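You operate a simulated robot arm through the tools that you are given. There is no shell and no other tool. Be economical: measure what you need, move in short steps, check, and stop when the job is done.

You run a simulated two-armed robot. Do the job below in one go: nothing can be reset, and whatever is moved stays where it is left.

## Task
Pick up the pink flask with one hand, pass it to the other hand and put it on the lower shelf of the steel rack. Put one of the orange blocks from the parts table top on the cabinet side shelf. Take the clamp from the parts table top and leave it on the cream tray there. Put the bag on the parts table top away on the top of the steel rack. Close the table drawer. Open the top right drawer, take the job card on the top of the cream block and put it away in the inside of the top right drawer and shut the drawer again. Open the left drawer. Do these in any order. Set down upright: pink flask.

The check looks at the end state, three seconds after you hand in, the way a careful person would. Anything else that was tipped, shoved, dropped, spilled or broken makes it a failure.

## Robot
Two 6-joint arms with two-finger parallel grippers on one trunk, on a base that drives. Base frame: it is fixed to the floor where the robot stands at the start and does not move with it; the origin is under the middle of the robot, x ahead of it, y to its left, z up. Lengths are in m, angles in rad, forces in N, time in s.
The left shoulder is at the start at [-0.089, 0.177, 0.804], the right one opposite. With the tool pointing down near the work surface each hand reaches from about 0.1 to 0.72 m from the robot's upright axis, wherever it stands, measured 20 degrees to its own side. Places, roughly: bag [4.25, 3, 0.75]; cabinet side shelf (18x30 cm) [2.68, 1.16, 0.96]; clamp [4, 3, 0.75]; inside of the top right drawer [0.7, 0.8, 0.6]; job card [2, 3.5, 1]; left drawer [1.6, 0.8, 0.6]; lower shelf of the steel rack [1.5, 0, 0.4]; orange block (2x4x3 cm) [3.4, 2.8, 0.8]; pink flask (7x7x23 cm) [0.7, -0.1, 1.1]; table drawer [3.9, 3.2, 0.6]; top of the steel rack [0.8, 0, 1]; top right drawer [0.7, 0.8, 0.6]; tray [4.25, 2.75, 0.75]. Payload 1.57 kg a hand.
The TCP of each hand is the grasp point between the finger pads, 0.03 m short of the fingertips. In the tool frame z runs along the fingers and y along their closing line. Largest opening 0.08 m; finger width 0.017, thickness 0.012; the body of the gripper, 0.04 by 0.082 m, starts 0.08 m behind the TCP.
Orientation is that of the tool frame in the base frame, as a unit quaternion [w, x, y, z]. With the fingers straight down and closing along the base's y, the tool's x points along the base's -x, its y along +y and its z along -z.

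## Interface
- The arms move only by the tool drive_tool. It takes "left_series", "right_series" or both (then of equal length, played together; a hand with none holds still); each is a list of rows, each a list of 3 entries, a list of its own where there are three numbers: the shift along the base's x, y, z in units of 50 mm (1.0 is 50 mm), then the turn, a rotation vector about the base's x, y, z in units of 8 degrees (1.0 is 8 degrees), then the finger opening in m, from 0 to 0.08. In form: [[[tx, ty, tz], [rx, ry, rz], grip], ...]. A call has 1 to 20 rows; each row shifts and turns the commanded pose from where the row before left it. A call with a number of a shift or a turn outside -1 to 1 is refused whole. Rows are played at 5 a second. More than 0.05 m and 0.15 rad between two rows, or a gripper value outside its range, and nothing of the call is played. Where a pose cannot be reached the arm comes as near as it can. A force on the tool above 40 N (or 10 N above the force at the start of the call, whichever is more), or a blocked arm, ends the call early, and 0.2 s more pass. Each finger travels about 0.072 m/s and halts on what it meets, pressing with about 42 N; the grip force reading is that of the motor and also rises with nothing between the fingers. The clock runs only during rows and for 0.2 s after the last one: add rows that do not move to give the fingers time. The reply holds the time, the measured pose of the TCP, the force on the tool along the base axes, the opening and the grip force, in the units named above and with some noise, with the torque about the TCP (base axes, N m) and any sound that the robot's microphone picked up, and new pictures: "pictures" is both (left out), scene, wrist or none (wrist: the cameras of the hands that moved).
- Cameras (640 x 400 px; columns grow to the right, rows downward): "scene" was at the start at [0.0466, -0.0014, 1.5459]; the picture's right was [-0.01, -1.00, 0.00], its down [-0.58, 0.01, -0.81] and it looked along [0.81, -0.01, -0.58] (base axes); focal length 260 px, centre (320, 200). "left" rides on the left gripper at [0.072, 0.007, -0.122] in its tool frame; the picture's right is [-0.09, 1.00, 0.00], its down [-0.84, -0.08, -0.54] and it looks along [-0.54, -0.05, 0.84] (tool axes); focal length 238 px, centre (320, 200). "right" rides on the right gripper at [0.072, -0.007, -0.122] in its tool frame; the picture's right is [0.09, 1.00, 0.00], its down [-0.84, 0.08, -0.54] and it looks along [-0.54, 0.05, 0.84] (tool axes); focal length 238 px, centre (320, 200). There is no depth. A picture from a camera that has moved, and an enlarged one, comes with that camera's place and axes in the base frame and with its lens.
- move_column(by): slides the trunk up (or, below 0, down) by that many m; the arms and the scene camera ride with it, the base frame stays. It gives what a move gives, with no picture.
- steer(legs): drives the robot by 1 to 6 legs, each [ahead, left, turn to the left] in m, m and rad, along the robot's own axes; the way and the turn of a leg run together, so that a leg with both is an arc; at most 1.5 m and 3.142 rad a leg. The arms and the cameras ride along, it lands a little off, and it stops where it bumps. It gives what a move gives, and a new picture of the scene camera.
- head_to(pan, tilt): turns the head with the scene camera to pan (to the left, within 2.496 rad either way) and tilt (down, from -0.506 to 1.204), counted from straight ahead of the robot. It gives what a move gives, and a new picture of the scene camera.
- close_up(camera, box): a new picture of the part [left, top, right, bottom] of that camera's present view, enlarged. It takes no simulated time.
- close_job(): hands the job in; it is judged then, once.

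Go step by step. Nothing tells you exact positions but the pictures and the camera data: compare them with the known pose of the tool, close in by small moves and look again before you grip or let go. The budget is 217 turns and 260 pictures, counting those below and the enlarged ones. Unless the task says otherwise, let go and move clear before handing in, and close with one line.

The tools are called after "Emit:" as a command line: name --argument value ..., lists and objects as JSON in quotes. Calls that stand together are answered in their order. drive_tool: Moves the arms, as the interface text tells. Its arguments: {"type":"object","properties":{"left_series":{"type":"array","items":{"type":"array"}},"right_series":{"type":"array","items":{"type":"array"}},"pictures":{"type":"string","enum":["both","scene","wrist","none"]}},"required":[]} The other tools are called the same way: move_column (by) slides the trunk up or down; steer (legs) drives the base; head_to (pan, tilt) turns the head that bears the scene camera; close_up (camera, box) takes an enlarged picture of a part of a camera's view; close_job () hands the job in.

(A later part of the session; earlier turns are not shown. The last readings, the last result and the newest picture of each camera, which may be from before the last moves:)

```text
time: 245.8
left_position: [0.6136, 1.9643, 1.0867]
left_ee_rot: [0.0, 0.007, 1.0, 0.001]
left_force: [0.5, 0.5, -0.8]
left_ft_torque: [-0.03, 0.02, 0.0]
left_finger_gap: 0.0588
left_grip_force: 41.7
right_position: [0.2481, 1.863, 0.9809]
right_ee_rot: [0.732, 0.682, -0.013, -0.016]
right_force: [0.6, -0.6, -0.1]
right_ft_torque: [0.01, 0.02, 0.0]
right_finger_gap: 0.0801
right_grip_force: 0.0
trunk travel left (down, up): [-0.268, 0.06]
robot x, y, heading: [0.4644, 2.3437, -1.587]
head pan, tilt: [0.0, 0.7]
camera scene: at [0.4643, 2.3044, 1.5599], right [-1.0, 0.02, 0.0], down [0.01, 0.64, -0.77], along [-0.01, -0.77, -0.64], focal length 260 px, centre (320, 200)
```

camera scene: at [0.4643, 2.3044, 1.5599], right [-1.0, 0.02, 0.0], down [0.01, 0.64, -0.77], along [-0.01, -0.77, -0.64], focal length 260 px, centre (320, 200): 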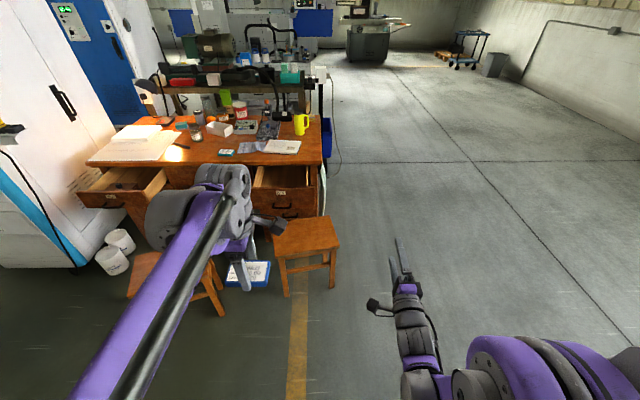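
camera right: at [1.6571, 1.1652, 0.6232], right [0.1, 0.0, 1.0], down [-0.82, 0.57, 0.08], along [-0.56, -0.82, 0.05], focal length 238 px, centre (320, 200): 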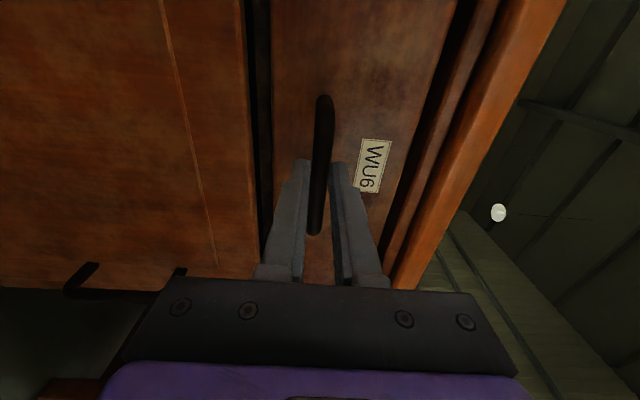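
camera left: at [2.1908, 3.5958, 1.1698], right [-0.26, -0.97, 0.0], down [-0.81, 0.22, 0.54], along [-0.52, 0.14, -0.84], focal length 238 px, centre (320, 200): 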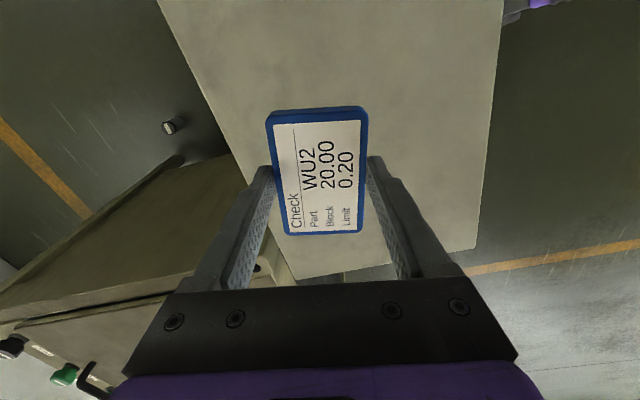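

I move in; the left hand will be over the drawer after a short reach.

Emit:
steer --legs '[[0.58, 0, 0.015]]'

Emit:
move_column --by -0.15

Emit:
drive_tool --left_series '[[[0.2, -0.8, 0], [0, 0, 0], 0.03], [[0.2, -0.8, 0], [0, 0, 0], 0.03], [[0.2, -0.8, 0], [0, 0, 0], 0.03], [[0.2, -0.8, 0], [0, 0, 0], 0.03], [[0, -0.8, 0], [0, 0, 0], 0.03], [[0, -0.8, 0], [0, 0, 0], 0.03], [[0, 0, 0], [0, 0, 0], 0.03]]' --pictures "both"

```text
time: 249.1
left_position: [0.6037, 1.3811, 1.0878]
left_ee_rot: [0.001, 0.006, 1.0, 0.0]
left_force: [-0.5, 0.2, 0.1]
left_ft_torque: [-0.02, 0.02, 0.0]
left_finger_gap: 0.0589
left_grip_force: 42.1
right_position: [0.239, 1.2782, 0.9812]
right_ee_rot: [0.731, 0.683, -0.012, -0.015]
right_force: [-0.2, 0.0, -1.2]
right_ft_torque: [-0.01, -0.02, 0.0]
right_finger_gap: 0.08
right_grip_force: 0.1
trunk travel left (down, up): [-0.268, 0.06]
robot x, y, heading: [0.4553, 1.7647, -1.585]
head pan, tilt: [0.0, 0.7]
camera scene: at [0.4546, 1.7196, 1.5598], right [-1.0, 0.02, 0.0], down [0.01, 0.64, -0.76], along [-0.01, -0.76, -0.64], focal length 260 px, centre (320, 200)
```

scene: 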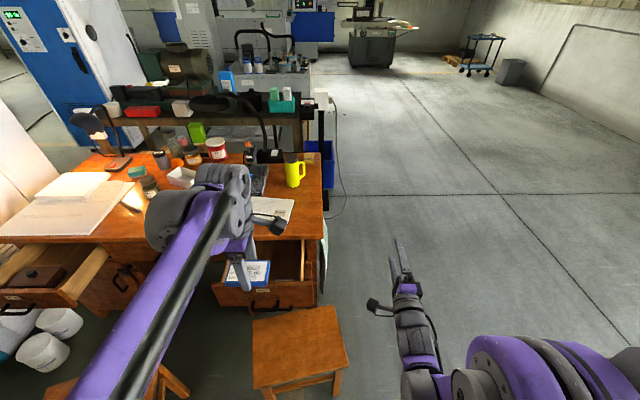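

```text
time: 250.9
left_position: [0.6047, 1.3807, 0.9383]
left_ee_rot: [0.001, 0.006, 1.0, 0.001]
left_force: [-0.3, -0.4, 0.5]
left_ft_torque: [0.02, 0.03, -0.02]
left_finger_gap: 0.0587
left_grip_force: 42.3
right_position: [0.2391, 1.2782, 0.8317]
right_ee_rot: [0.731, 0.682, -0.012, -0.016]
right_force: [-0.5, 0.2, 0.4]
right_ft_torque: [-0.04, -0.03, -0.03]
right_finger_gap: 0.08
right_grip_force: 0.0
trunk travel left (down, up): [-0.118, 0.21]
robot x, y, heading: [0.4569, 1.7653, -1.583]
head pan, tilt: [0.0, 0.7]
```

```text
time: 252.5
left_position: [0.6449, 1.1677, 0.9275]
left_ee_rot: [0.001, 0.006, 1.0, 0.002]
left_force: [-0.3, -0.3, -0.6]
left_ft_torque: [0.03, 0.03, 0.0]
left_finger_gap: 0.0589
left_grip_force: 42.4
left hand out of reach, approached as far as the arm can: row 6
right_position: [0.2405, 1.2786, 0.8304]
right_ee_rot: [0.731, 0.682, -0.013, -0.015]
right_force: [-0.6, -0.8, -0.2]
right_ft_torque: [0.02, -0.04, -0.01]
right_finger_gap: 0.0801
right_grip_force: 0.1
trunk travel left (down, up): [-0.118, 0.21]
robot x, y, heading: [0.4539, 1.7611, -1.585]
head pan, tilt: [0.0, 0.7]
camera scene: at [0.4544, 1.7036, 1.409], right [-1.0, 0.02, 0.0], down [0.01, 0.64, -0.76], along [-0.01, -0.76, -0.64], focal length 260 px, centre (320, 200)
camera left: at [0.5724, 1.1755, 1.0492], right [0.1, 0.99, 0.0], down [0.84, -0.09, 0.54], along [0.54, -0.06, -0.84], focal length 238 px, centre (320, 200)
```

scene: 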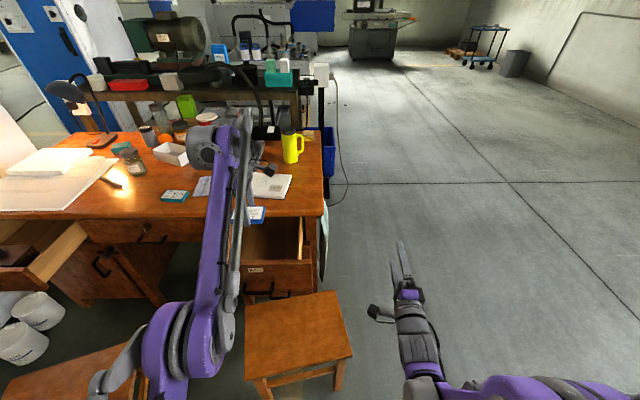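
left: 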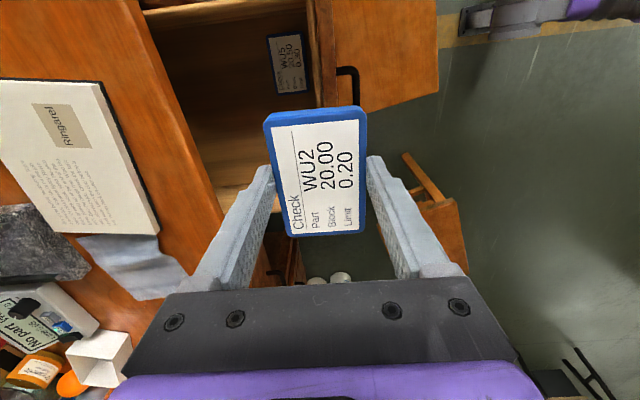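

Another card (WU5) already lies in the drawer near (0.59, 1.115), so I will set mine beside it at x of about 0.712, y 1.09. I raise the trunk a little for reach and line up.

Emit:
move_column --by 0.12

Emit:
drive_tool --left_series '[[[0.33, -0.1, -0.7], [0, 0, 0], 0.03], [[0.33, -0.1, -0.7], [0, 0, 0], 0.03], [[0.33, -0.3, -0.7], [0, 0, 0], 0.03], [[0.33, -0.5, -0.5], [0, 0, 0], 0.03], [[0, -0.56, -0.3], [0, 0, 0], 0.03], [[0, 0, 0], [0, 0, 0], 0.03]]' --pictures "wrist"

```text
time: 254.0
left_position: [0.6445, 1.1673, 1.0467]
left_ee_rot: [0.001, 0.006, 1.0, 0.002]
left_force: [0.0, -0.7, -1.2]
left_ft_torque: [-0.02, -0.03, 0.02]
left_finger_gap: 0.0587
left_grip_force: 42.5
right_position: [0.2387, 1.2798, 0.9504]
right_ee_rot: [0.731, 0.683, -0.013, -0.016]
right_force: [-0.3, -0.7, -0.6]
right_ft_torque: [0.0, 0.03, -0.01]
right_finger_gap: 0.0801
right_grip_force: 0.0
trunk travel left (down, up): [-0.238, 0.09]
robot x, y, heading: [0.4557, 1.7668, -1.592]
head pan, tilt: [0.0, 0.7]
```

```text
time: 255.4
left_position: [0.7097, 1.1042, 0.9047]
left_ee_rot: [0.002, 0.007, 1.0, 0.001]
left_force: [0.6, 0.5, -0.8]
left_ft_torque: [0.03, -0.01, 0.03]
left_finger_gap: 0.0589
left_grip_force: 42.1
left hand out of reach, approached as far as the arm can: row 5
right_position: [0.2409, 1.2796, 0.9507]
right_ee_rot: [0.731, 0.682, -0.012, -0.016]
right_force: [-0.2, 0.0, -0.9]
right_ft_torque: [-0.03, 0.0, -0.01]
right_finger_gap: 0.0799
right_grip_force: 0.0
trunk travel left (down, up): [-0.238, 0.09]
robot x, y, heading: [0.4572, 1.7615, -1.589]
head pan, tilt: [0.0, 0.7]
camera left: at [0.6371, 1.1119, 1.0276], right [0.1, 0.99, 0.0], down [0.84, -0.09, 0.54], along [0.54, -0.06, -0.84], focal length 238 px, centre (320, 200)
```

left: 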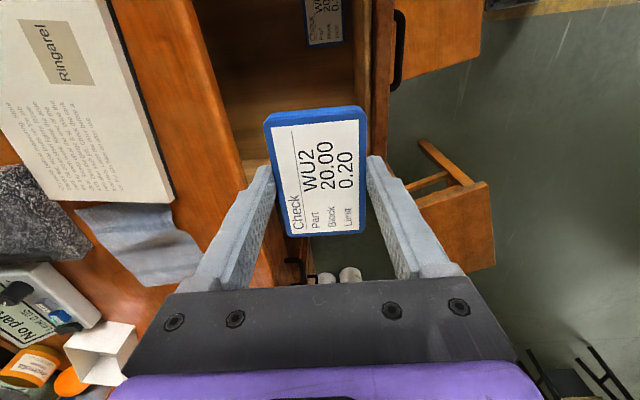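

I descend into the drawer, shifting slightly inward, then look.

Emit:
drive_tool --left_series '[[[-0.1, 0, -0.7], [0, 0, 0], 0.03], [[0, 0, -0.7], [0, 0, 0], 0.03], [[0, 0, -0.7], [0, 0, 0], 0.03], [[0, 0, 0], [0, 0, 0], 0.03]]' --pictures "wrist"

```text
time: 256.4
left_position: [0.7032, 1.1033, 0.8028]
left_ee_rot: [0.0, 0.007, 1.0, 0.001]
left_force: [0.0, 0.9, -0.8]
left_ft_torque: [-0.02, -0.02, -0.03]
left_finger_gap: 0.0591
left_grip_force: 41.8
right_position: [0.2399, 1.2789, 0.9519]
right_ee_rot: [0.732, 0.681, -0.013, -0.016]
right_force: [0.3, -0.8, 0.3]
right_ft_torque: [-0.04, 0.0, 0.0]
right_finger_gap: 0.0796
right_grip_force: 0.1
trunk travel left (down, up): [-0.238, 0.09]
robot x, y, heading: [0.4532, 1.7619, -1.586]
head pan, tilt: [0.0, 0.7]
camera left: at [0.6311, 1.1122, 0.9249], right [0.1, 0.99, 0.0], down [0.84, -0.09, 0.54], along [0.54, -0.06, -0.84], focal length 238 px, centre (320, 200)
```

left: 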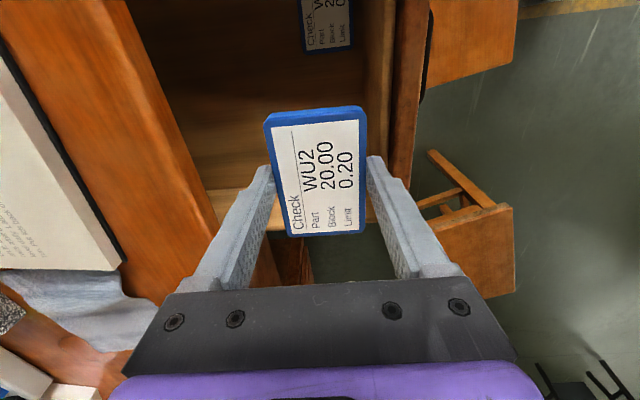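

Emit:
drive_tool --left_series '[[[0, -0.15, -0.7], [0, 0, 0], 0.03], [[0, -0.1, -0.7], [0, 0, 0], 0.03], [[0, 0, -0.7], [0, 0, 0], 0.03], [[0, 0, -0.4], [0, 0, 0], 0.03], [[0, 0, 0], [0, 0, 0], 0.03]]' --pictures "wrist"

```text
time: 257.6
left_position: [0.7048, 1.0902, 0.6747]
left_ee_rot: [0.001, 0.006, 1.0, 0.001]
left_force: [1.4, -0.6, -0.5]
left_ft_torque: [0.0, 0.01, -0.02]
left_finger_gap: 0.0587
left_grip_force: 42.0
right_position: [0.2399, 1.2792, 0.9514]
right_ee_rot: [0.731, 0.682, -0.012, -0.016]
right_force: [-0.1, 0.0, 0.1]
right_ft_torque: [-0.02, -0.03, -0.02]
right_finger_gap: 0.0799
right_grip_force: 0.1
trunk travel left (down, up): [-0.238, 0.09]
robot x, y, heading: [0.4546, 1.7689, -1.586]
head pan, tilt: [0.0, 0.7]
camera left: at [0.6319, 1.0982, 0.7972], right [0.1, 0.99, 0.0], down [0.84, -0.09, 0.54], along [0.54, -0.06, -0.84], focal length 238 px, centre (320, 200)
```

left: 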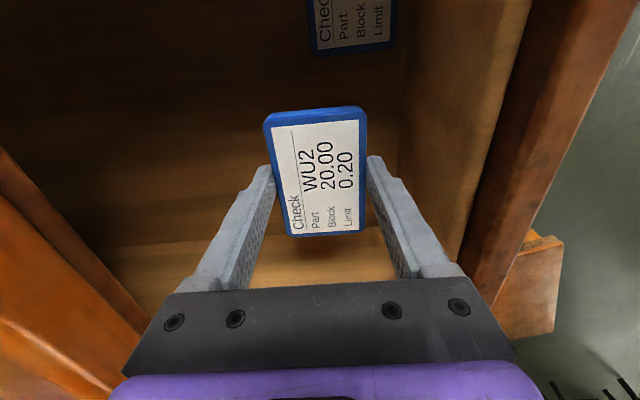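

Emit:
drive_tool --left_series '[[[0, 0, -0.4], [0, 0, 0], 0.03], [[0, 0, -0.3], [0, 0, 0], 0.03], [[0, 0, -0.1], [0, 0, 0], 0.03], [[0, 0, -0.1], [0, 0, 0], 0.03], [[0, 0, -0.1], [0, 0, 0], 0.03], [[0, 0, -0.1], [0, 0, 0], 0.03], [[0, 0, -0.1], [0, 0, 0], 0.03], [[0, 0, -0.1], [0, 0, 0], 0.03], [[0, 0, -0.1], [0, 0, 0], 0.03]]' --pictures "wrist"

```text
time: 259.6
left_position: [0.7048, 1.091, 0.6121]
left_ee_rot: [0.002, 0.006, 1.0, 0.001]
left_force: [-1.0, 1.4, 23.0]
left_ft_torque: [-0.08, 0.15, 0.06]
left_finger_gap: 0.0589
left_grip_force: 42.1
right_position: [0.2392, 1.2802, 0.9531]
right_ee_rot: [0.731, 0.682, -0.013, -0.015]
right_force: [-0.2, -0.7, -0.6]
right_ft_torque: [0.0, 0.0, 0.06]
right_finger_gap: 0.0797
right_grip_force: 0.0
trunk travel left (down, up): [-0.238, 0.09]
robot x, y, heading: [0.4604, 1.7627, -1.588]
head pan, tilt: [0.0, 0.7]
stopped in row 9 (left hand): the force on the tool passed its limit at 46 N (the readings are from after the stop); the commanded pose is now the measured one
camera left: at [0.6322, 1.0995, 0.7342], right [0.1, 0.99, 0.0], down [0.84, -0.09, 0.54], along [0.54, -0.06, -0.84], focal length 238 px, centre (320, 200)
```

left: 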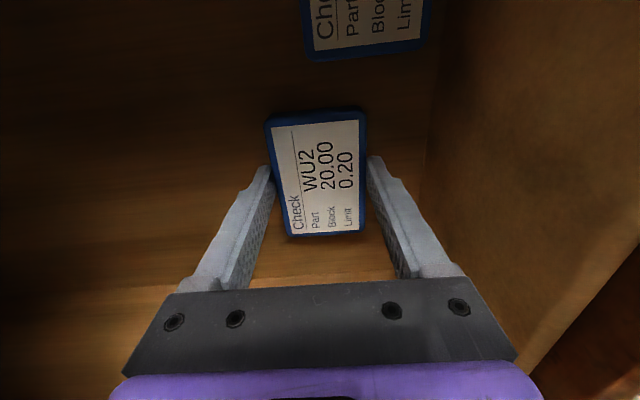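

The card rests on the drawer floor beside the other card. I release and rise straight out.

Emit:
drive_tool --left_series '[[[0, 0, 0.04], [0, 0, 0], 0.03], [[0, 0, 0], [0, 0, 0], 0.06], [[0, 0, 0], [0, 0, 0], 0.075], [[0, 0, 0], [0, 0, 0], 0.078], [[0, 0, 0.5], [0, 0, 0], 0.078], [[0, 0, 0.8], [0, 0, 0], 0.078], [[0, 0, 0.8], [0, 0, 0], 0.078], [[0, 0, 0.8], [0, 0, 0], 0.078], [[0, 0.2, 0.8], [0, 0, 0], 0.078]]' --pictures "wrist"

```text
time: 261.6
left_position: [0.7042, 1.1013, 0.7967]
left_ee_rot: [0.001, 0.007, 1.0, 0.0]
left_force: [-0.3, -0.4, 0.0]
left_ft_torque: [-0.04, 0.0, 0.0]
left_finger_gap: 0.0779
left_grip_force: 0.1
right_position: [0.2393, 1.2798, 0.9513]
right_ee_rot: [0.731, 0.682, -0.012, -0.016]
right_force: [-0.7, 0.4, 0.1]
right_ft_torque: [0.0, -0.02, 0.01]
right_finger_gap: 0.0801
right_grip_force: 0.1
trunk travel left (down, up): [-0.238, 0.09]
robot x, y, heading: [0.4551, 1.7597, -1.587]
head pan, tilt: [0.0, 0.7]
camera left: at [0.6319, 1.1102, 0.9193], right [0.1, 0.99, 0.0], down [0.83, -0.09, 0.54], along [0.54, -0.06, -0.84], focal length 238 px, centre (320, 200)
```

left: 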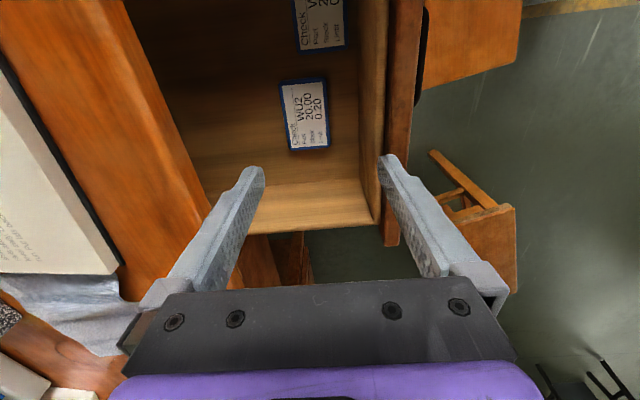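

The card lies flat in the drawer. I withdraw the left hand, then use the right hand, fingers shut, to push the drawer closed.

Emit:
drive_tool --left_series '[[[0, 0.3, 0.8], [0, 0, 0], 0.078], [[0, 0.6, 0.6], [0, 0, 0], 0.078], [[0, 0.9, 0.2], [0, 0, 0], 0.078], [[0, 0.9, 0], [0, 0, 0], 0.078], [[0, 0.9, 0], [0, 0, 0], 0.078], [[-0.2, 0.9, 0], [0, 0, 0], 0.078], [[-0.2, 0.9, 0], [0, 0, 0], 0.078]]' --right_series '[[[0, 0, 0], [0.25, 0, 0], 0.0], [[0, 0, 0], [0.25, 0, 0], 0.0], [[0, 0.5, 0], [0, 0, 0], 0.0], [[0, 0, 0], [0, 0, 0], 0.0], [[0, 0, 0], [0, 0, 0], 0.0], [[0, 0, 0], [0, 0, 0], 0.0], [[0, 0, 0], [0, 0, 0], 0.0]]' --pictures "none"

Emit:
steer --legs '[[-0.1, 0.25, 0.01]]'

Emit:
move_column --by -0.22

```text
time: 263.2
left_position: [0.6841, 1.3751, 0.8775]
left_ee_rot: [0.001, 0.007, 1.0, 0.001]
left_force: [-0.1, -0.2, -0.5]
left_ft_torque: [0.0, 0.02, 0.01]
left_finger_gap: 0.0779
left_grip_force: 0.0
right_position: [0.2402, 1.305, 0.9509]
right_ee_rot: [0.707, 0.707, -0.013, -0.016]
right_force: [0.3, 1.1, 0.2]
right_ft_torque: [-0.02, -0.03, 0.0]
right_finger_gap: 0.0002
right_grip_force: 21.1
trunk travel left (down, up): [-0.238, 0.09]
robot x, y, heading: [0.4578, 1.7643, -1.586]
head pan, tilt: [0.0, 0.7]
```

```text
time: 266.0
left_position: [0.9475, 1.4725, 0.8779]
left_ee_rot: [0.0, -0.002, 1.0, 0.001]
left_force: [-0.5, -0.1, -0.4]
left_ft_torque: [0.0, 0.03, 0.02]
left_finger_gap: 0.0777
left_grip_force: 0.0
right_position: [0.5051, 1.3978, 0.9515]
right_ee_rot: [0.707, 0.707, -0.008, -0.011]
right_force: [0.3, 0.4, 0.4]
right_ft_torque: [-0.01, 0.02, -0.01]
right_finger_gap: 0.0
right_grip_force: 21.5
trunk travel left (down, up): [-0.238, 0.09]
robot x, y, heading: [0.7154, 1.8599, -1.575]
head pan, tilt: [0.0, 0.7]
camera scene: at [0.7124, 1.8156, 1.5282], right [-1.0, 0.0, 0.0], down [0.0, 0.64, -0.77], along [0.0, -0.77, -0.64], focal length 260 px, centre (320, 200)
```

scene: 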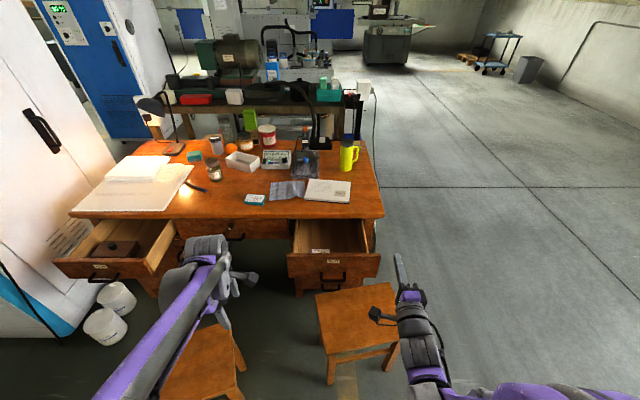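

```text
time: 268.4
left_position: [0.9475, 1.4729, 0.6576]
left_ee_rot: [0.0, -0.002, 1.0, 0.001]
left_force: [0.5, 0.0, -0.4]
left_ft_torque: [0.0, 0.0, 0.01]
left_finger_gap: 0.0779
left_grip_force: 0.0
right_position: [0.5044, 1.3961, 0.7325]
right_ee_rot: [0.708, 0.707, -0.008, -0.012]
right_force: [-0.3, -0.9, 0.3]
right_ft_torque: [0.03, -0.01, 0.01]
right_finger_gap: 0.0
right_grip_force: 21.6
trunk travel left (down, up): [-0.018, 0.31]
robot x, y, heading: [0.7159, 1.8602, -1.57]
head pan, tilt: [0.0, 0.7]
```

I line up the closed right fingers with the drawer front above its handle and push.

Emit:
drive_tool --right_series '[[[0.6, -0.2, -0.35], [0, 0, 0], 0.0], [[0.6, -0.2, -0.35], [0, 0, 0], 0.0], [[0.6, -0.2, -0.35], [0, 0, 0], 0.0], [[0.6, -0.2, -0.35], [0, 0, 0], 0.0], [[0.6, -0.2, -0.35], [0, 0, 0], 0.0], [[0, 0, 0], [0, 0, 0], 0.0]]' --pictures "wrist"

Emit:
steer --legs '[[0.03, 0, 0]]'

```text
time: 269.8
left_position: [0.9474, 1.4738, 0.6566]
left_ee_rot: [0.001, -0.002, 1.0, 0.001]
left_force: [0.0, 0.3, -0.6]
left_ft_torque: [-0.04, -0.04, -0.02]
left_finger_gap: 0.0782
left_grip_force: 0.1
right_position: [0.6538, 1.3472, 0.645]
right_ee_rot: [0.706, 0.708, -0.007, -0.01]
right_force: [-0.7, -0.5, 0.1]
right_ft_torque: [0.01, 0.03, 0.02]
right_finger_gap: 0.0
right_grip_force: 21.0
trunk travel left (down, up): [-0.018, 0.31]
robot x, y, heading: [0.7143, 1.8615, -1.577]
head pan, tilt: [0.0, 0.7]
camera right: at [0.7287, 1.4684, 0.6379], right [0.1, 0.0, 1.0], down [-0.82, 0.56, 0.08], along [-0.56, -0.83, 0.05], focal length 238 px, centre (320, 200)
```

right: 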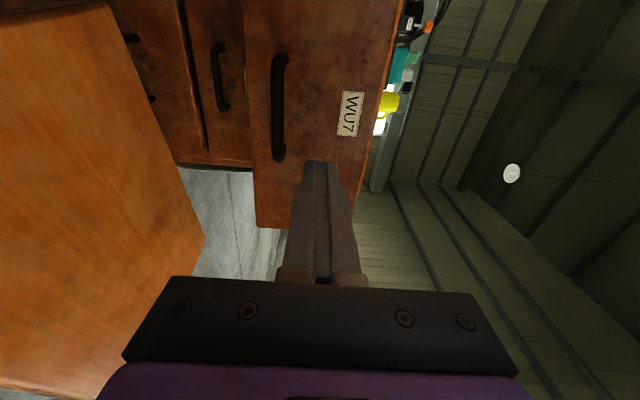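

```text
time: 270.6
left_position: [0.9478, 1.4422, 0.6565]
left_ee_rot: [0.001, -0.002, 1.0, 0.001]
left_force: [0.6, -0.1, 0.0]
left_ft_torque: [0.01, 0.01, 0.01]
left_finger_gap: 0.0781
left_grip_force: 0.1
right_position: [0.6549, 1.3187, 0.6438]
right_ee_rot: [0.707, 0.707, -0.007, -0.011]
right_force: [-0.6, 0.0, -0.1]
right_ft_torque: [0.0, 0.03, 0.0]
right_finger_gap: 0.0
right_grip_force: 21.8
trunk travel left (down, up): [-0.018, 0.31]
robot x, y, heading: [0.7136, 1.8327, -1.574]
head pan, tilt: [0.0, 0.7]
camera scene: at [0.7121, 1.7373, 1.3026], right [-1.0, 0.0, 0.0], down [0.0, 0.64, -0.76], along [0.0, -0.76, -0.64], focal length 260 px, centre (320, 200)
```

scene: 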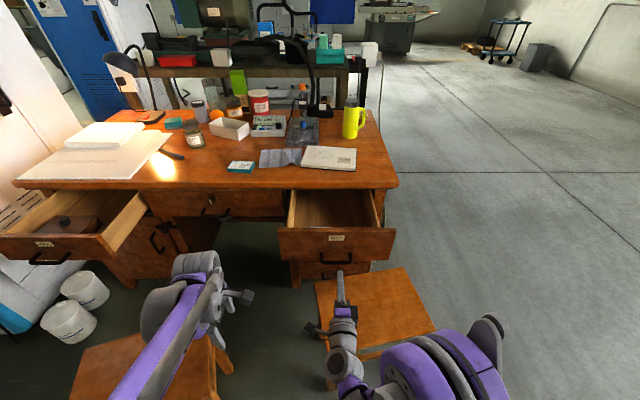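

Emit:
drive_tool --right_series '[[[0, -0.35, 0], [0, 0, 0], 0.0], [[0, -0.35, 0], [0, 0, 0], 0.0], [[0, -0.35, 0], [0, 0, 0], 0.0], [[0, -0.35, 0], [0, 0, 0], 0.0], [[0, -0.35, 0], [0, 0, 0], 0.0], [[0, -0.35, 0], [0, 0, 0], 0.0], [[0, -0.35, 0], [0, 0, 0], 0.0], [[0, -0.35, 0], [0, 0, 0], 0.0], [[0, -0.35, 0], [0, 0, 0], 0.0], [[0, -0.35, 0], [0, 0, 0], 0.0], [[0, -0.35, 0], [0, 0, 0], 0.0], [[0, -0.35, 0], [0, 0, 0], 0.0], [[0, -0.35, 0], [0, 0, 0], 0.0], [[0, -0.35, 0], [0, 0, 0], 0.0], [[0, -0.35, 0], [0, 0, 0], 0.0], [[0, -0.2, 0], [0, 0, 0], 0.0], [[0, -0.2, 0], [0, 0, 0], 0.0], [[0, -0.2, 0], [0, 0, 0], 0.0]]' --pictures "both"

```text
time: 274.4
left_position: [0.9479, 1.4427, 0.6569]
left_ee_rot: [0.001, -0.002, 1.0, 0.0]
left_force: [-0.1, 0.0, -0.5]
left_ft_torque: [0.0, 0.0, 0.01]
left_finger_gap: 0.078
left_grip_force: 0.1
right_position: [0.6539, 1.0237, 0.6448]
right_ee_rot: [0.707, 0.707, -0.008, -0.011]
right_force: [-0.9, 0.3, -0.3]
right_ft_torque: [0.01, 0.01, 0.02]
right_finger_gap: 0.0003
right_grip_force: 21.0
trunk travel left (down, up): [-0.018, 0.31]
robot x, y, heading: [0.7117, 1.8352, -1.57]
head pan, tilt: [0.0, 0.7]
camera scene: at [0.712, 1.7381, 1.3027], right [-1.0, 0.0, 0.0], down [0.0, 0.64, -0.77], along [0.0, -0.77, -0.64], focal length 260 px, centre (320, 200)
camera right: at [0.7281, 1.1447, 0.6388], right [0.1, 0.0, 1.0], down [-0.82, 0.56, 0.08], along [-0.56, -0.83, 0.05], focal length 238 px, centre (320, 200)
```

scene: 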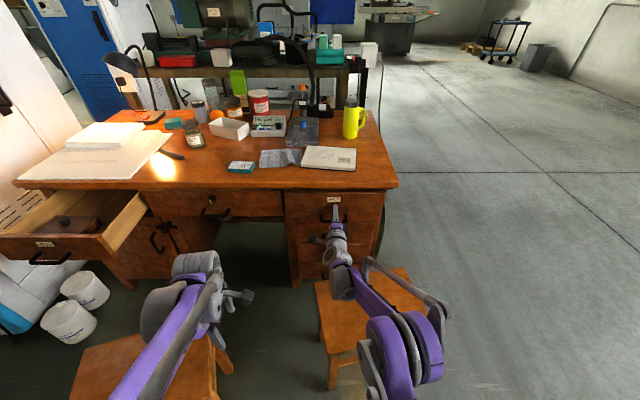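
right: 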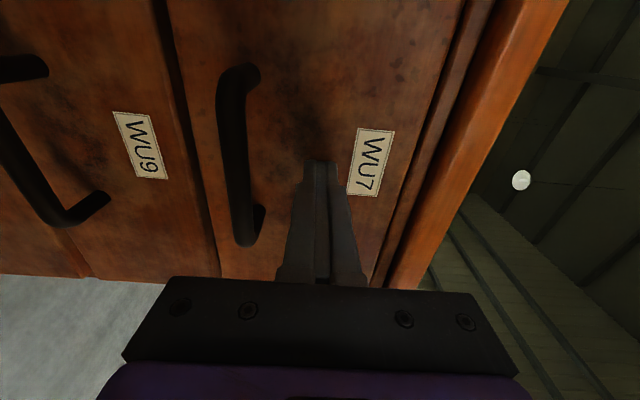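

The drawer looks nearly shut. I press a little further until it resists.

Emit:
drive_tool --right_series '[[[0, -0.1, 0], [0, 0, 0], 0.0], [[0, -0.1, 0], [0, 0, 0], 0.0], [[0, -0.1, 0], [0, 0, 0], 0.0], [[0, -0.1, 0], [0, 0, 0], 0.0], [[0, -0.1, 0], [0, 0, 0], 0.0]]' --pictures "wrist"

```text
time: 275.4
left_position: [0.9472, 1.4443, 0.6567]
left_ee_rot: [0.0, -0.001, 1.0, 0.0]
left_force: [0.3, -0.4, 0.4]
left_ft_torque: [0.02, 0.02, 0.03]
left_finger_gap: 0.0782
left_grip_force: 0.1
right_position: [0.6544, 1.009, 0.6439]
right_ee_rot: [0.707, 0.707, -0.007, -0.012]
right_force: [-0.6, 12.1, 4.2]
right_ft_torque: [-0.14, -0.13, 0.04]
right_finger_gap: 0.0003
right_grip_force: 21.7
trunk travel left (down, up): [-0.018, 0.31]
robot x, y, heading: [0.7142, 1.8313, -1.57]
head pan, tilt: [0.0, 0.7]
stopped in row 5 (right hand): the force on the tool passed its limit at 52 N (the readings are from after the stop); the commanded pose is now the measured one
camera right: at [0.7283, 1.1293, 0.6384], right [0.1, 0.0, 1.0], down [-0.82, 0.56, 0.08], along [-0.56, -0.83, 0.05], focal length 238 px, centre (320, 200)
```

right: 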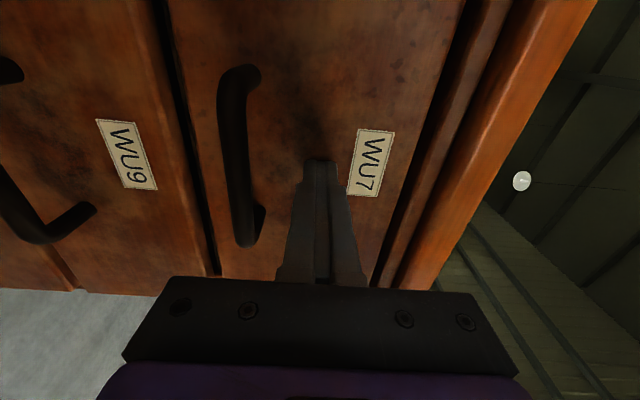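

Shut. I retract the hands and drive toward the parts table.

Emit:
drive_tool --right_series '[[[0, 0.5, 0], [0, 0, 0], 0.0], [[0, 0.9, 0], [0, 0, 0], 0.0], [[0, 0.9, 0], [0, 0, 0], 0.0], [[0, 0.9, 0], [0, 0, 0], 0.0], [[0, 0.9, 0], [0, 0, 0], 0.0], [[0, 0.9, 0], [0, 0, 0], 0.0], [[0, 0.5, 0], [0, 0, 0], 0.0]]' --pictures "none"

Emit:
steer --legs '[[-0.5, 0, 0], [0, 0, 1.57], [1.3, 0, 0]]'

Emit:
move_column --by 0.26

Emit:
head_to --pan 0.2 --tilt 0.5

```text
time: 277.0
left_position: [0.9465, 1.4436, 0.6573]
left_ee_rot: [0.001, -0.001, 1.0, 0.001]
left_force: [-0.8, -0.1, 0.4]
left_ft_torque: [0.0, -0.02, 0.0]
left_finger_gap: 0.0781
left_grip_force: 0.0
right_position: [0.654, 1.2822, 0.6429]
right_ee_rot: [0.706, 0.708, -0.006, -0.01]
right_force: [0.0, -0.8, 0.1]
right_ft_torque: [0.06, 0.03, 0.02]
right_finger_gap: 0.0
right_grip_force: 21.1
trunk travel left (down, up): [-0.018, 0.31]
robot x, y, heading: [0.7079, 1.8293, -1.573]
head pan, tilt: [0.0, 0.7]
```

```text
time: 289.9
left_position: [2.4043, 2.5481, 0.6574]
left_ee_rot: [0.0, -0.704, 0.71, 0.001]
left_force: [-0.1, -0.4, -0.5]
left_ft_torque: [-0.01, -0.02, -0.02]
left_finger_gap: 0.0781
left_grip_force: 0.0
right_position: [2.5631, 2.2554, 0.6429]
right_ee_rot: [0.509, 0.508, 0.493, 0.49]
right_force: [0.5, 0.0, 0.2]
right_ft_torque: [0.01, -0.01, 0.02]
right_finger_gap: 0.0
right_grip_force: 21.8
trunk travel left (down, up): [-0.018, 0.31]
robot x, y, heading: [2.0124, 2.323, -0.012]
head pan, tilt: [0.0, 0.7]
camera scene: at [2.1055, 2.3171, 1.3027], right [-0.01, -1.0, 0.0], down [-0.64, 0.01, -0.76], along [0.76, -0.01, -0.64], focal length 260 px, centre (320, 200)
```

scene: 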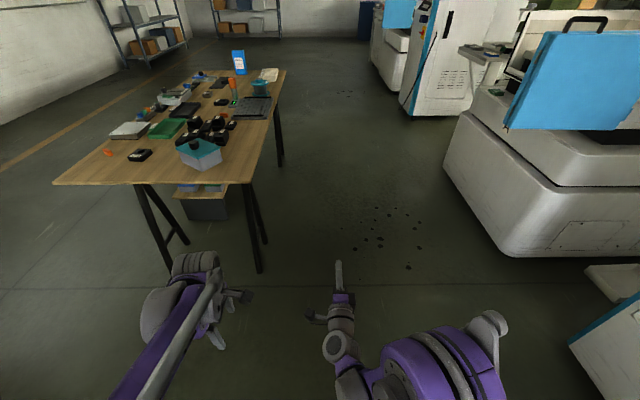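

```text
time: 292.6
left_position: [2.4029, 2.5483, 0.9176]
left_ee_rot: [0.0, -0.703, 0.711, 0.001]
left_force: [0.5, 0.1, -0.4]
left_ft_torque: [-0.04, 0.02, 0.0]
left_finger_gap: 0.0779
left_grip_force: 0.1
right_position: [2.5618, 2.2554, 0.9037]
right_ee_rot: [0.51, 0.507, 0.494, 0.489]
right_force: [-1.1, 0.2, 0.1]
right_ft_torque: [0.01, 0.02, -0.02]
right_finger_gap: 0.0
right_grip_force: 21.4
trunk travel left (down, up): [-0.278, 0.05]
robot x, y, heading: [2.0093, 2.3124, -0.011]
head pan, tilt: [0.0, 0.7]
```

```text
time: 293.3
left_position: [2.4041, 2.5484, 0.9158]
left_ee_rot: [0.0, -0.704, 0.71, 0.001]
left_force: [0.1, -0.1, 0.2]
left_ft_torque: [0.02, -0.02, -0.03]
left_finger_gap: 0.078
left_grip_force: 0.1
right_position: [2.5626, 2.2554, 0.9034]
right_ee_rot: [0.509, 0.508, 0.493, 0.489]
right_force: [-0.4, 0.3, -0.4]
right_ft_torque: [-0.03, 0.0, -0.01]
right_finger_gap: 0.0001
right_grip_force: 21.1
trunk travel left (down, up): [-0.278, 0.05]
robot x, y, heading: [2.0116, 2.3139, -0.009]
head pan, tilt: [0.201, 0.499]
camera scene: at [2.0612, 2.3358, 1.5885], right [0.19, -0.98, 0.0], down [-0.47, -0.09, -0.88], along [0.86, 0.16, -0.48], focal length 260 px, centre (320, 200)
```

scene: 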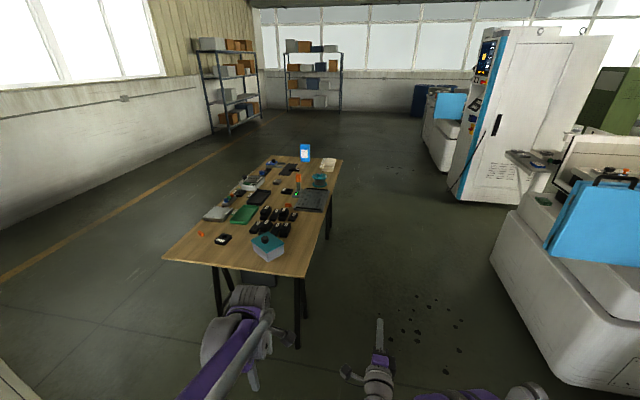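

Emit:
close_up --camera "scene" --box '[155, 130, 363, 290]'

```text
2.50 times, centred on (259, 210) of scene
camera zoom: at [2.0612, 2.3358, 1.5885], right [0.19, -0.98, 0.0], down [-0.47, -0.09, -0.88], along [0.86, 0.16, -0.48], focal length 649 px, centre (472, 175)
```

zoom: 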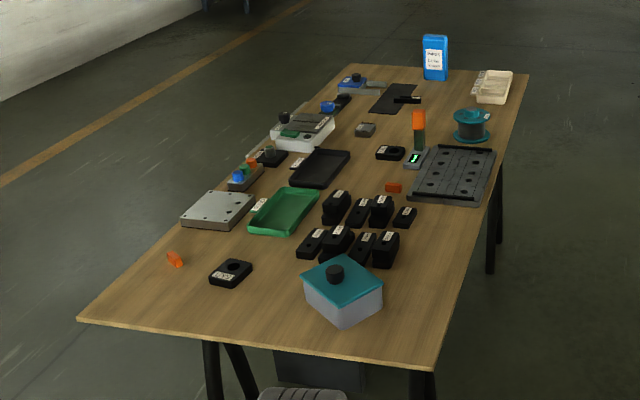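

I have the table mapped: orange block at about (3.42, 2.79), clamp near (4.06, 2.94), cream tray at (4.22, 2.67), blue bag near (4.28, 2.89). I point the right hand down again and drive along the near side of the table.

Emit:
drive_tool --right_series '[[[-0.2, -0.2, 0.4], [0, 0.94, 0], 0.04], [[-0.2, -0.2, 0.4], [0, 0.94, 0], 0.08], [[-0.2, -0.2, 0.4], [0, 0.94, 0], 0.08], [[-0.2, -0.2, 0.4], [0, 0.94, 0], 0.08], [[-0.2, -0.2, 0.4], [0, 0.94, 0], 0.08], [[-0.2, -0.2, 0.4], [0, 0.94, 0], 0.08], [[-0.2, -0.2, 0.4], [0, 0.94, 0], 0.08], [[-0.2, -0.2, 0.4], [0, 0.94, 0], 0.08], [[-0.2, -0.2, 0.4], [0, 0.94, 0], 0.08], [[-0.2, -0.2, 0.4], [0, 0.94, 0], 0.08], [[-0.2, -0.2, 0.4], [0, 0.94, 0], 0.08], [[-0.2, -0.2, 0.4], [0, 0.94, 0], 0.08]]' --left_series '[[[-0.1, 0, 0.4], [0, 0, 0], 0.078], [[-0.1, 0, 0.4], [0, 0, 0], 0.078], [[-0.1, 0, 0.4], [0, 0, 0], 0.078], [[-0.1, 0, 0.4], [0, 0, 0], 0.078], [[-0.1, 0, 0.4], [0, 0, 0], 0.078], [[-0.1, 0, 0.4], [0, 0, 0], 0.078], [[-0.1, 0, 0.4], [0, 0, 0], 0.078], [[-0.1, 0, 0.4], [0, 0, 0], 0.078], [[0, 0, 0.4], [0, 0, 0], 0.078], [[0, 0, 0.4], [0, 0, 0], 0.078], [[0, 0, 0.4], [0, 0, 0], 0.078], [[0, 0, 0.4], [0, 0, 0], 0.078]]' --pictures "none"

Emit:
steer --legs '[[1.0, -0.35, 0], [0.95, 0, 0], [0, 0, 1.57]]'

Emit:
head_to --pan 0.0 --tilt 0.6

```text
time: 295.9
left_position: [2.3629, 2.5481, 1.1584]
left_ee_rot: [-0.001, -0.704, 0.71, 0.001]
left_force: [0.1, -0.9, 0.6]
left_ft_torque: [-0.01, 0.03, -0.01]
left_finger_gap: 0.0779
left_grip_force: 0.1
right_position: [2.4125, 2.2472, 1.1485]
right_ee_rot: [0.1, 0.699, 0.706, -0.053]
right_force: [-0.6, -0.6, -0.4]
right_ft_torque: [-0.01, 0.02, 0.0]
right_finger_gap: 0.0798
right_grip_force: 0.1
right hand out of reach, approached as far as the arm can: row 7, 8, 9, 10, 11, 12
trunk travel left (down, up): [-0.278, 0.05]
robot x, y, heading: [2.0119, 2.3203, -0.013]
head pan, tilt: [0.201, 0.499]
```

```text
time: 309.9
left_position: [3.7441, 2.2661, 1.1578]
left_ee_rot: [0.0, 1.0, -0.01, -0.001]
left_force: [-0.8, 0.1, 0.0]
left_ft_torque: [0.01, -0.02, 0.0]
left_finger_gap: 0.078
left_grip_force: 0.0
right_position: [4.0473, 2.3107, 1.1478]
right_ee_rot: [0.108, 0.0, 0.994, 0.034]
right_force: [0.9, -0.2, 0.4]
right_ft_torque: [-0.03, 0.01, 0.02]
right_finger_gap: 0.0799
right_grip_force: 0.0
trunk travel left (down, up): [-0.278, 0.05]
robot x, y, heading: [3.9726, 1.9095, 1.55]
head pan, tilt: [0.201, 0.499]
camera scene: at [3.9531, 1.9613, 1.5886], right [0.98, 0.18, 0.0], down [0.08, -0.47, -0.88], along [-0.16, 0.86, -0.48], focal length 260 px, centre (320, 200)
```

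scene: 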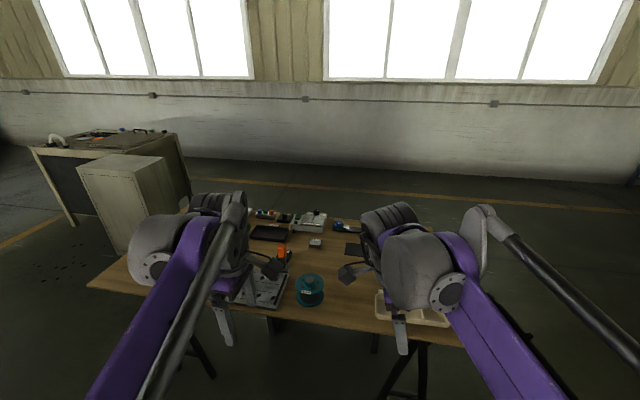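

```text
time: 310.6
left_position: [3.7445, 2.2656, 1.1587]
left_ee_rot: [0.001, 1.0, -0.009, -0.001]
left_force: [-0.2, 0.0, 0.4]
left_ft_torque: [0.01, -0.01, -0.01]
left_finger_gap: 0.0779
left_grip_force: 0.0
right_position: [4.0464, 2.3106, 1.1486]
right_ee_rot: [0.108, 0.0, 0.993, 0.036]
right_force: [0.4, 0.4, -0.2]
right_ft_torque: [0.02, 0.0, -0.04]
right_finger_gap: 0.0802
right_grip_force: 0.1
trunk travel left (down, up): [-0.278, 0.05]
robot x, y, heading: [3.9712, 1.9135, 1.553]
head pan, tilt: [0.0, 0.6]
camera scene: at [3.9712, 1.9602, 1.5795], right [1.0, -0.02, 0.0], down [-0.01, -0.56, -0.83], along [0.02, 0.83, -0.56], focal length 260 px, centre (320, 200)
```

scene: 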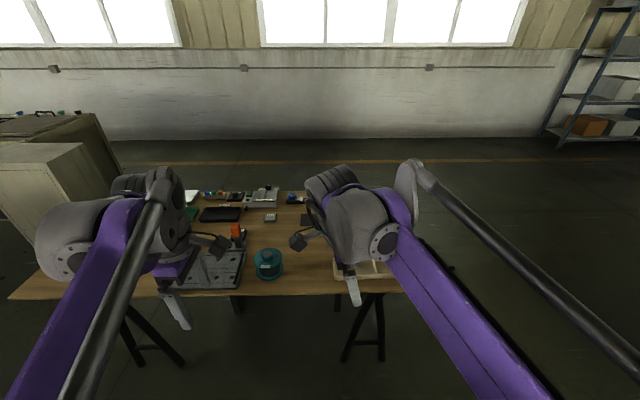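

I fix the right hand's tilt and spread it outward to see the table end.

Emit:
drive_tool --right_series '[[[0.7, 0, -0.3], [-0.17, 0.5, 0], 0.08], [[0.7, 0, -0.3], [-0.17, 0.5, 0], 0.08], [[0.7, 0, 0], [-0.17, 0.5, 0], 0.08], [[0.7, 0, 0], [0, 0, 0], 0.08]]' --left_series '[[[-0.5, 0, 0], [0, 0, 0], 0.08], [[-0.5, 0, 0], [0, 0, 0], 0.08], [[-0.5, 0, 0], [0, 0, 0], 0.08], [[0, 0, 0], [0, 0, 0], 0.08]]' --pictures "scene"

```text
time: 311.6
left_position: [3.6697, 2.2648, 1.1588]
left_ee_rot: [0.001, 1.0, -0.009, -0.001]
left_force: [0.0, -0.9, -0.5]
left_ft_torque: [0.0, 0.02, -0.02]
left_finger_gap: 0.0799
left_grip_force: 0.0
right_position: [4.1521, 2.303, 1.1203]
right_ee_rot: [0.123, 0.0, 0.992, 0.036]
right_force: [0.1, 0.5, 0.1]
right_ft_torque: [0.01, 0.02, -0.02]
right_finger_gap: 0.0797
right_grip_force: 0.0
right hand out of reach, approached as far as the arm can: row 1, 2, 3
trunk travel left (down, up): [-0.278, 0.05]
robot x, y, heading: [3.968, 1.9119, 1.546]
head pan, tilt: [0.0, 0.6]
camera scene: at [3.9723, 1.9599, 1.5795], right [1.0, -0.02, 0.0], down [-0.01, -0.56, -0.83], along [0.02, 0.82, -0.56], focal length 260 px, centre (320, 200)
```

scene: 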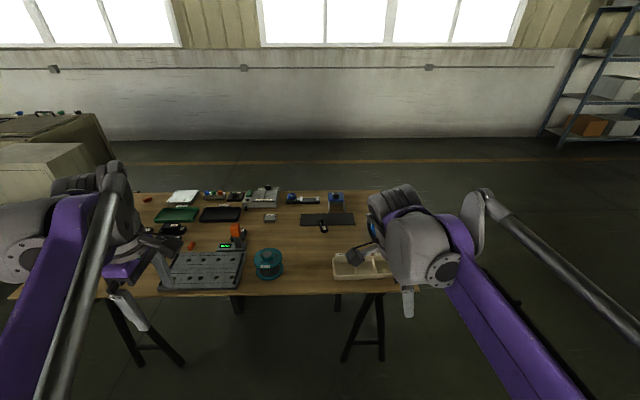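

Emit:
drive_tool --right_series '[[[0.4, 0.6, 0], [0, 0, 0], 0.08], [[0.4, 0.6, 0], [0, 0, 0], 0.08], [[0, 0.6, 0], [0, 0.44, 0], 0.08], [[0, 0, 0], [-0.17, 0.44, 0], 0.08], [[0, 0, 0], [-0.17, 0.44, 0], 0.08], [[0, 0, 0], [-0.17, 0.44, 0], 0.08], [[0, 0, 0], [0, 0, 0], 0.08]]' --pictures "wrist"

```text
time: 313.2
left_position: [3.669, 2.2655, 1.1585]
left_ee_rot: [0.001, 1.0, -0.009, -0.001]
left_force: [-0.5, -0.2, -0.4]
left_ft_torque: [-0.03, 0.0, -0.02]
left_finger_gap: 0.08
left_grip_force: 0.0
right_position: [4.1702, 2.3927, 1.1194]
right_ee_rot: [0.129, 0.003, 0.991, 0.038]
right_force: [0.0, 0.5, 0.0]
right_ft_torque: [-0.01, -0.03, 0.0]
right_finger_gap: 0.0801
right_grip_force: 0.0
right hand out of reach, approached as far as the arm can: row 1, 2, 3, 4, 5, 6
trunk travel left (down, up): [-0.278, 0.05]
robot x, y, heading: [3.9724, 1.9118, 1.541]
head pan, tilt: [0.0, 0.6]
camera right: at [4.0684, 2.3771, 1.2182], right [-0.09, 0.99, 0.05], down [0.67, 0.02, 0.74], along [0.74, 0.1, -0.67], focal length 238 px, centre (320, 200)
```

right: 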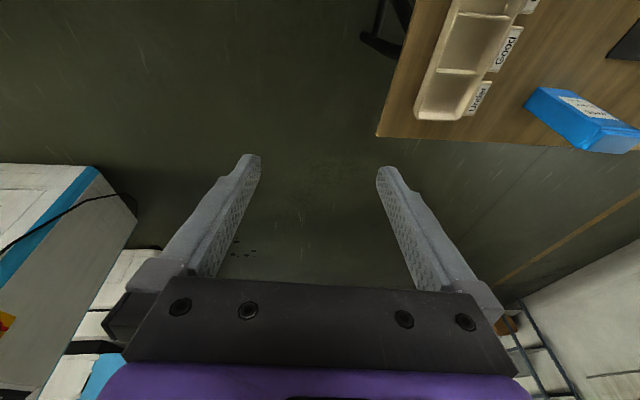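

The right wrist is at a limit in this yaw. I yaw it back to its normal orientation (closing sideways) and check.

Emit:
drive_tool --right_series '[[[0, 0, 0], [0, 0, 0.94], 0.08], [[0, 0, 0], [0, 0, 0.94], 0.08], [[0, 0, 0], [0, 0, 0.94], 0.08], [[0, 0, 0], [0, 0, 0.94], 0.08], [[0, 0, 0], [0, 0, 0.94], 0.08], [[0, 0, 0], [0, 0, 0.94], 0.08], [[0, 0, 0], [0, 0, 0.94], 0.08], [[0, 0, 0], [0, 0, 0.94], 0.08], [[0, 0, 0], [0, 0, 0.94], 0.08], [[0, 0, 0], [0, 0, 0.94], 0.08], [[0, 0, 0], [0, 0, 0.94], 0.08], [[0, 0, 0], [0, 0, 0.94], 0.08], [[0, 0, 0], [0, 0, 0], 0.08]]' --pictures "none"

```text
time: 316.0
left_position: [3.6691, 2.2652, 1.1591]
left_ee_rot: [0.001, 1.0, -0.01, -0.001]
left_force: [-0.7, 1.0, -0.6]
left_ft_torque: [-0.03, -0.01, 0.0]
left_finger_gap: 0.08
left_grip_force: 0.1
right_position: [4.0196, 2.3594, 1.1254]
right_ee_rot: [0.161, -0.684, 0.702, 0.116]
right_force: [-0.3, 0.4, -0.8]
right_ft_torque: [-0.01, -0.02, 0.02]
right_finger_gap: 0.0802
right_grip_force: 0.0
right hand out of reach, approached as far as the arm can: row 2, 3, 4, 5, 6, 7, 8, 9, 10, 11, 12
trunk travel left (down, up): [-0.278, 0.05]
robot x, y, heading: [3.9719, 1.9137, 1.547]
head pan, tilt: [0.0, 0.6]
```

Emit:
drive_tool --right_series '[[[0.7, 0, -0.5], [0, 0, 0], 0.08], [[0.7, 0, -0.5], [-0.56, 0.09, 0.04], 0.08], [[0.7, 0, -0.5], [-0.56, 0.09, 0.04], 0.08], [[0.7, 0, -0.5], [-0.56, 0.09, 0.04], 0.08], [[0.5, 0, -0.5], [-0.56, 0.09, 0.04], 0.08], [[0.5, 0, -0.5], [-0.56, 0.09, 0.04], 0.08], [[0, 0, 0], [0, 0, 0], 0.08]]' --pictures "both"

```text
time: 317.6
left_position: [3.6676, 2.2646, 1.1592]
left_ee_rot: [0.001, 1.0, -0.01, -0.001]
left_force: [0.6, -0.7, 0.7]
left_ft_torque: [0.01, -0.01, 0.02]
left_finger_gap: 0.0801
left_grip_force: 0.0
right_position: [4.1044, 2.3275, 0.9789]
right_ee_rot: [0.112, -0.702, 0.702, -0.053]
right_force: [-0.2, 0.6, -0.7]
right_ft_torque: [-0.04, 0.03, 0.0]
right_finger_gap: 0.0799
right_grip_force: 0.0
right hand out of reach, approached as far as the arm can: row 1, 2, 3, 4, 5, 6
trunk travel left (down, up): [-0.278, 0.05]
robot x, y, heading: [3.9758, 1.9106, 1.549]
head pan, tilt: [0.0, 0.6]
camera scene: at [3.9711, 1.9597, 1.5795], right [1.0, -0.02, 0.0], down [-0.01, -0.56, -0.83], along [0.02, 0.83, -0.56], focal length 260 px, centre (320, 200)
camera right: at [4.0828, 2.2455, 1.0933], right [-0.97, -0.08, -0.24], down [-0.21, 0.79, 0.58], along [0.14, 0.61, -0.78], focal length 238 px, centre (320, 200)
```

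scene: 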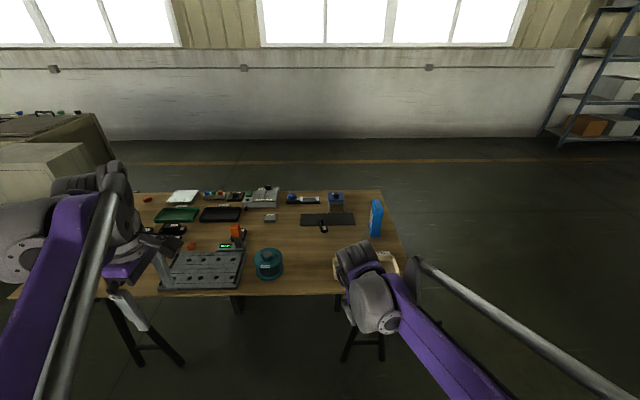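
right: 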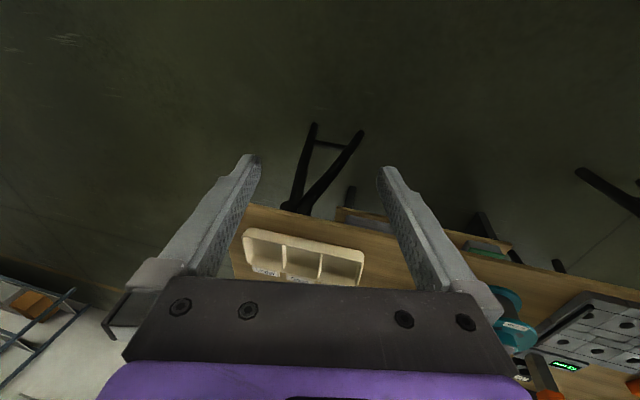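

Emit:
drive_tool --right_series '[[[0.5, 0.5, 0.3], [0, 0, 0], 0.08], [[0.5, 0.5, 0.3], [0, 0, 0], 0.08], [[0.5, 0.5, 0.3], [0, 0, 0], 0.08], [[0, 0, 0], [0, 0, 0], 0.08], [[0, 0, 0], [0, 0, 0], 0.08]]' --pictures "none"

```text
time: 318.8
left_position: [3.6686, 2.266, 1.1587]
left_ee_rot: [0.001, 1.0, -0.009, -0.001]
left_force: [0.6, -0.2, 0.6]
left_ft_torque: [0.0, 0.01, -0.02]
left_finger_gap: 0.08
left_grip_force: 0.0
right_position: [4.1636, 2.402, 1.024]
right_ee_rot: [0.12, -0.698, 0.703, -0.06]
right_force: [0.6, 0.1, 0.2]
right_ft_torque: [0.01, 0.01, 0.02]
right_finger_gap: 0.0801
right_grip_force: 0.1
right hand out of reach, approached as far as the arm can: row 2, 3
trunk travel left (down, up): [-0.278, 0.05]
robot x, y, heading: [3.9703, 1.9106, 1.549]
head pan, tilt: [0.0, 0.6]
```

Emit:
drive_tool --right_series '[[[0.2, 0.2, 0], [-0.2, 0.6, 0], 0.08], [[0.2, 0.2, 0], [-0.2, 0.6, 0], 0.08], [[0.2, 0.2, 0], [-0.2, 0.6, 0], 0.08], [[0, 0, 0], [0, 0, 0], 0.08], [[0, 0, 0], [0, 0, 0], 0.08]]' --pictures "none"

```text
time: 320.0
left_position: [3.6683, 2.2648, 1.1586]
left_ee_rot: [0.001, 1.0, -0.009, -0.001]
left_force: [-0.8, 0.5, 0.3]
left_ft_torque: [-0.02, 0.01, 0.0]
left_finger_gap: 0.0799
left_grip_force: 0.1
right_position: [4.1594, 2.4108, 1.0254]
right_ee_rot: [0.115, -0.7, 0.701, -0.066]
right_force: [-0.3, 0.8, 1.0]
right_ft_torque: [0.01, -0.01, 0.0]
right_finger_gap: 0.08
right_grip_force: 0.1
right hand out of reach, approached as far as the arm can: row 1, 2, 3
trunk travel left (down, up): [-0.278, 0.05]
robot x, y, heading: [3.9755, 1.9126, 1.544]
head pan, tilt: [0.0, 0.6]
```

The right wrist is stuck against a joint limit when pointing down, so I turn it back to pointing ahead, which suits gripping the upright bag. The left hand will handle clamp and block.

Emit:
drive_tool --right_series '[[[0, 0, 0], [0.94, 0, 0], 0.08], [[0, 0, 0], [0.94, 0, 0], 0.08], [[0, 0, 0], [0.94, 0, 0], 0.08], [[0, 0, 0], [0.94, 0, 0], 0.08], [[0, 0, 0], [0.94, 0, 0], 0.08], [[0, 0, 0], [0.94, 0, 0], 0.08], [[0, 0, 0], [0.94, 0, 0], 0.08], [[0, 0, 0], [0.94, 0, 0], 0.08], [[0, 0, 0], [0.94, 0, 0], 0.08], [[0, 0, 0], [0.94, 0, 0], 0.08], [[0, 0, 0], [0.94, 0, 0], 0.08], [[0, 0, 0], [0, 0, 0], 0.08]]' --pictures "none"

```text
time: 322.6
left_position: [3.6688, 2.2637, 1.1587]
left_ee_rot: [0.001, 1.0, -0.01, -0.001]
left_force: [0.2, -0.8, 0.2]
left_ft_torque: [0.03, 0.01, 0.03]
left_finger_gap: 0.0798
left_grip_force: 0.0
right_position: [4.1598, 2.4095, 1.0245]
right_ee_rot: [0.549, -0.45, 0.57, 0.414]
right_force: [-0.2, -0.1, -0.1]
right_ft_torque: [0.02, 0.03, -0.04]
right_finger_gap: 0.0802
right_grip_force: 0.0
trunk travel left (down, up): [-0.278, 0.05]
robot x, y, heading: [3.9707, 1.9084, 1.548]
head pan, tilt: [0.0, 0.6]
```

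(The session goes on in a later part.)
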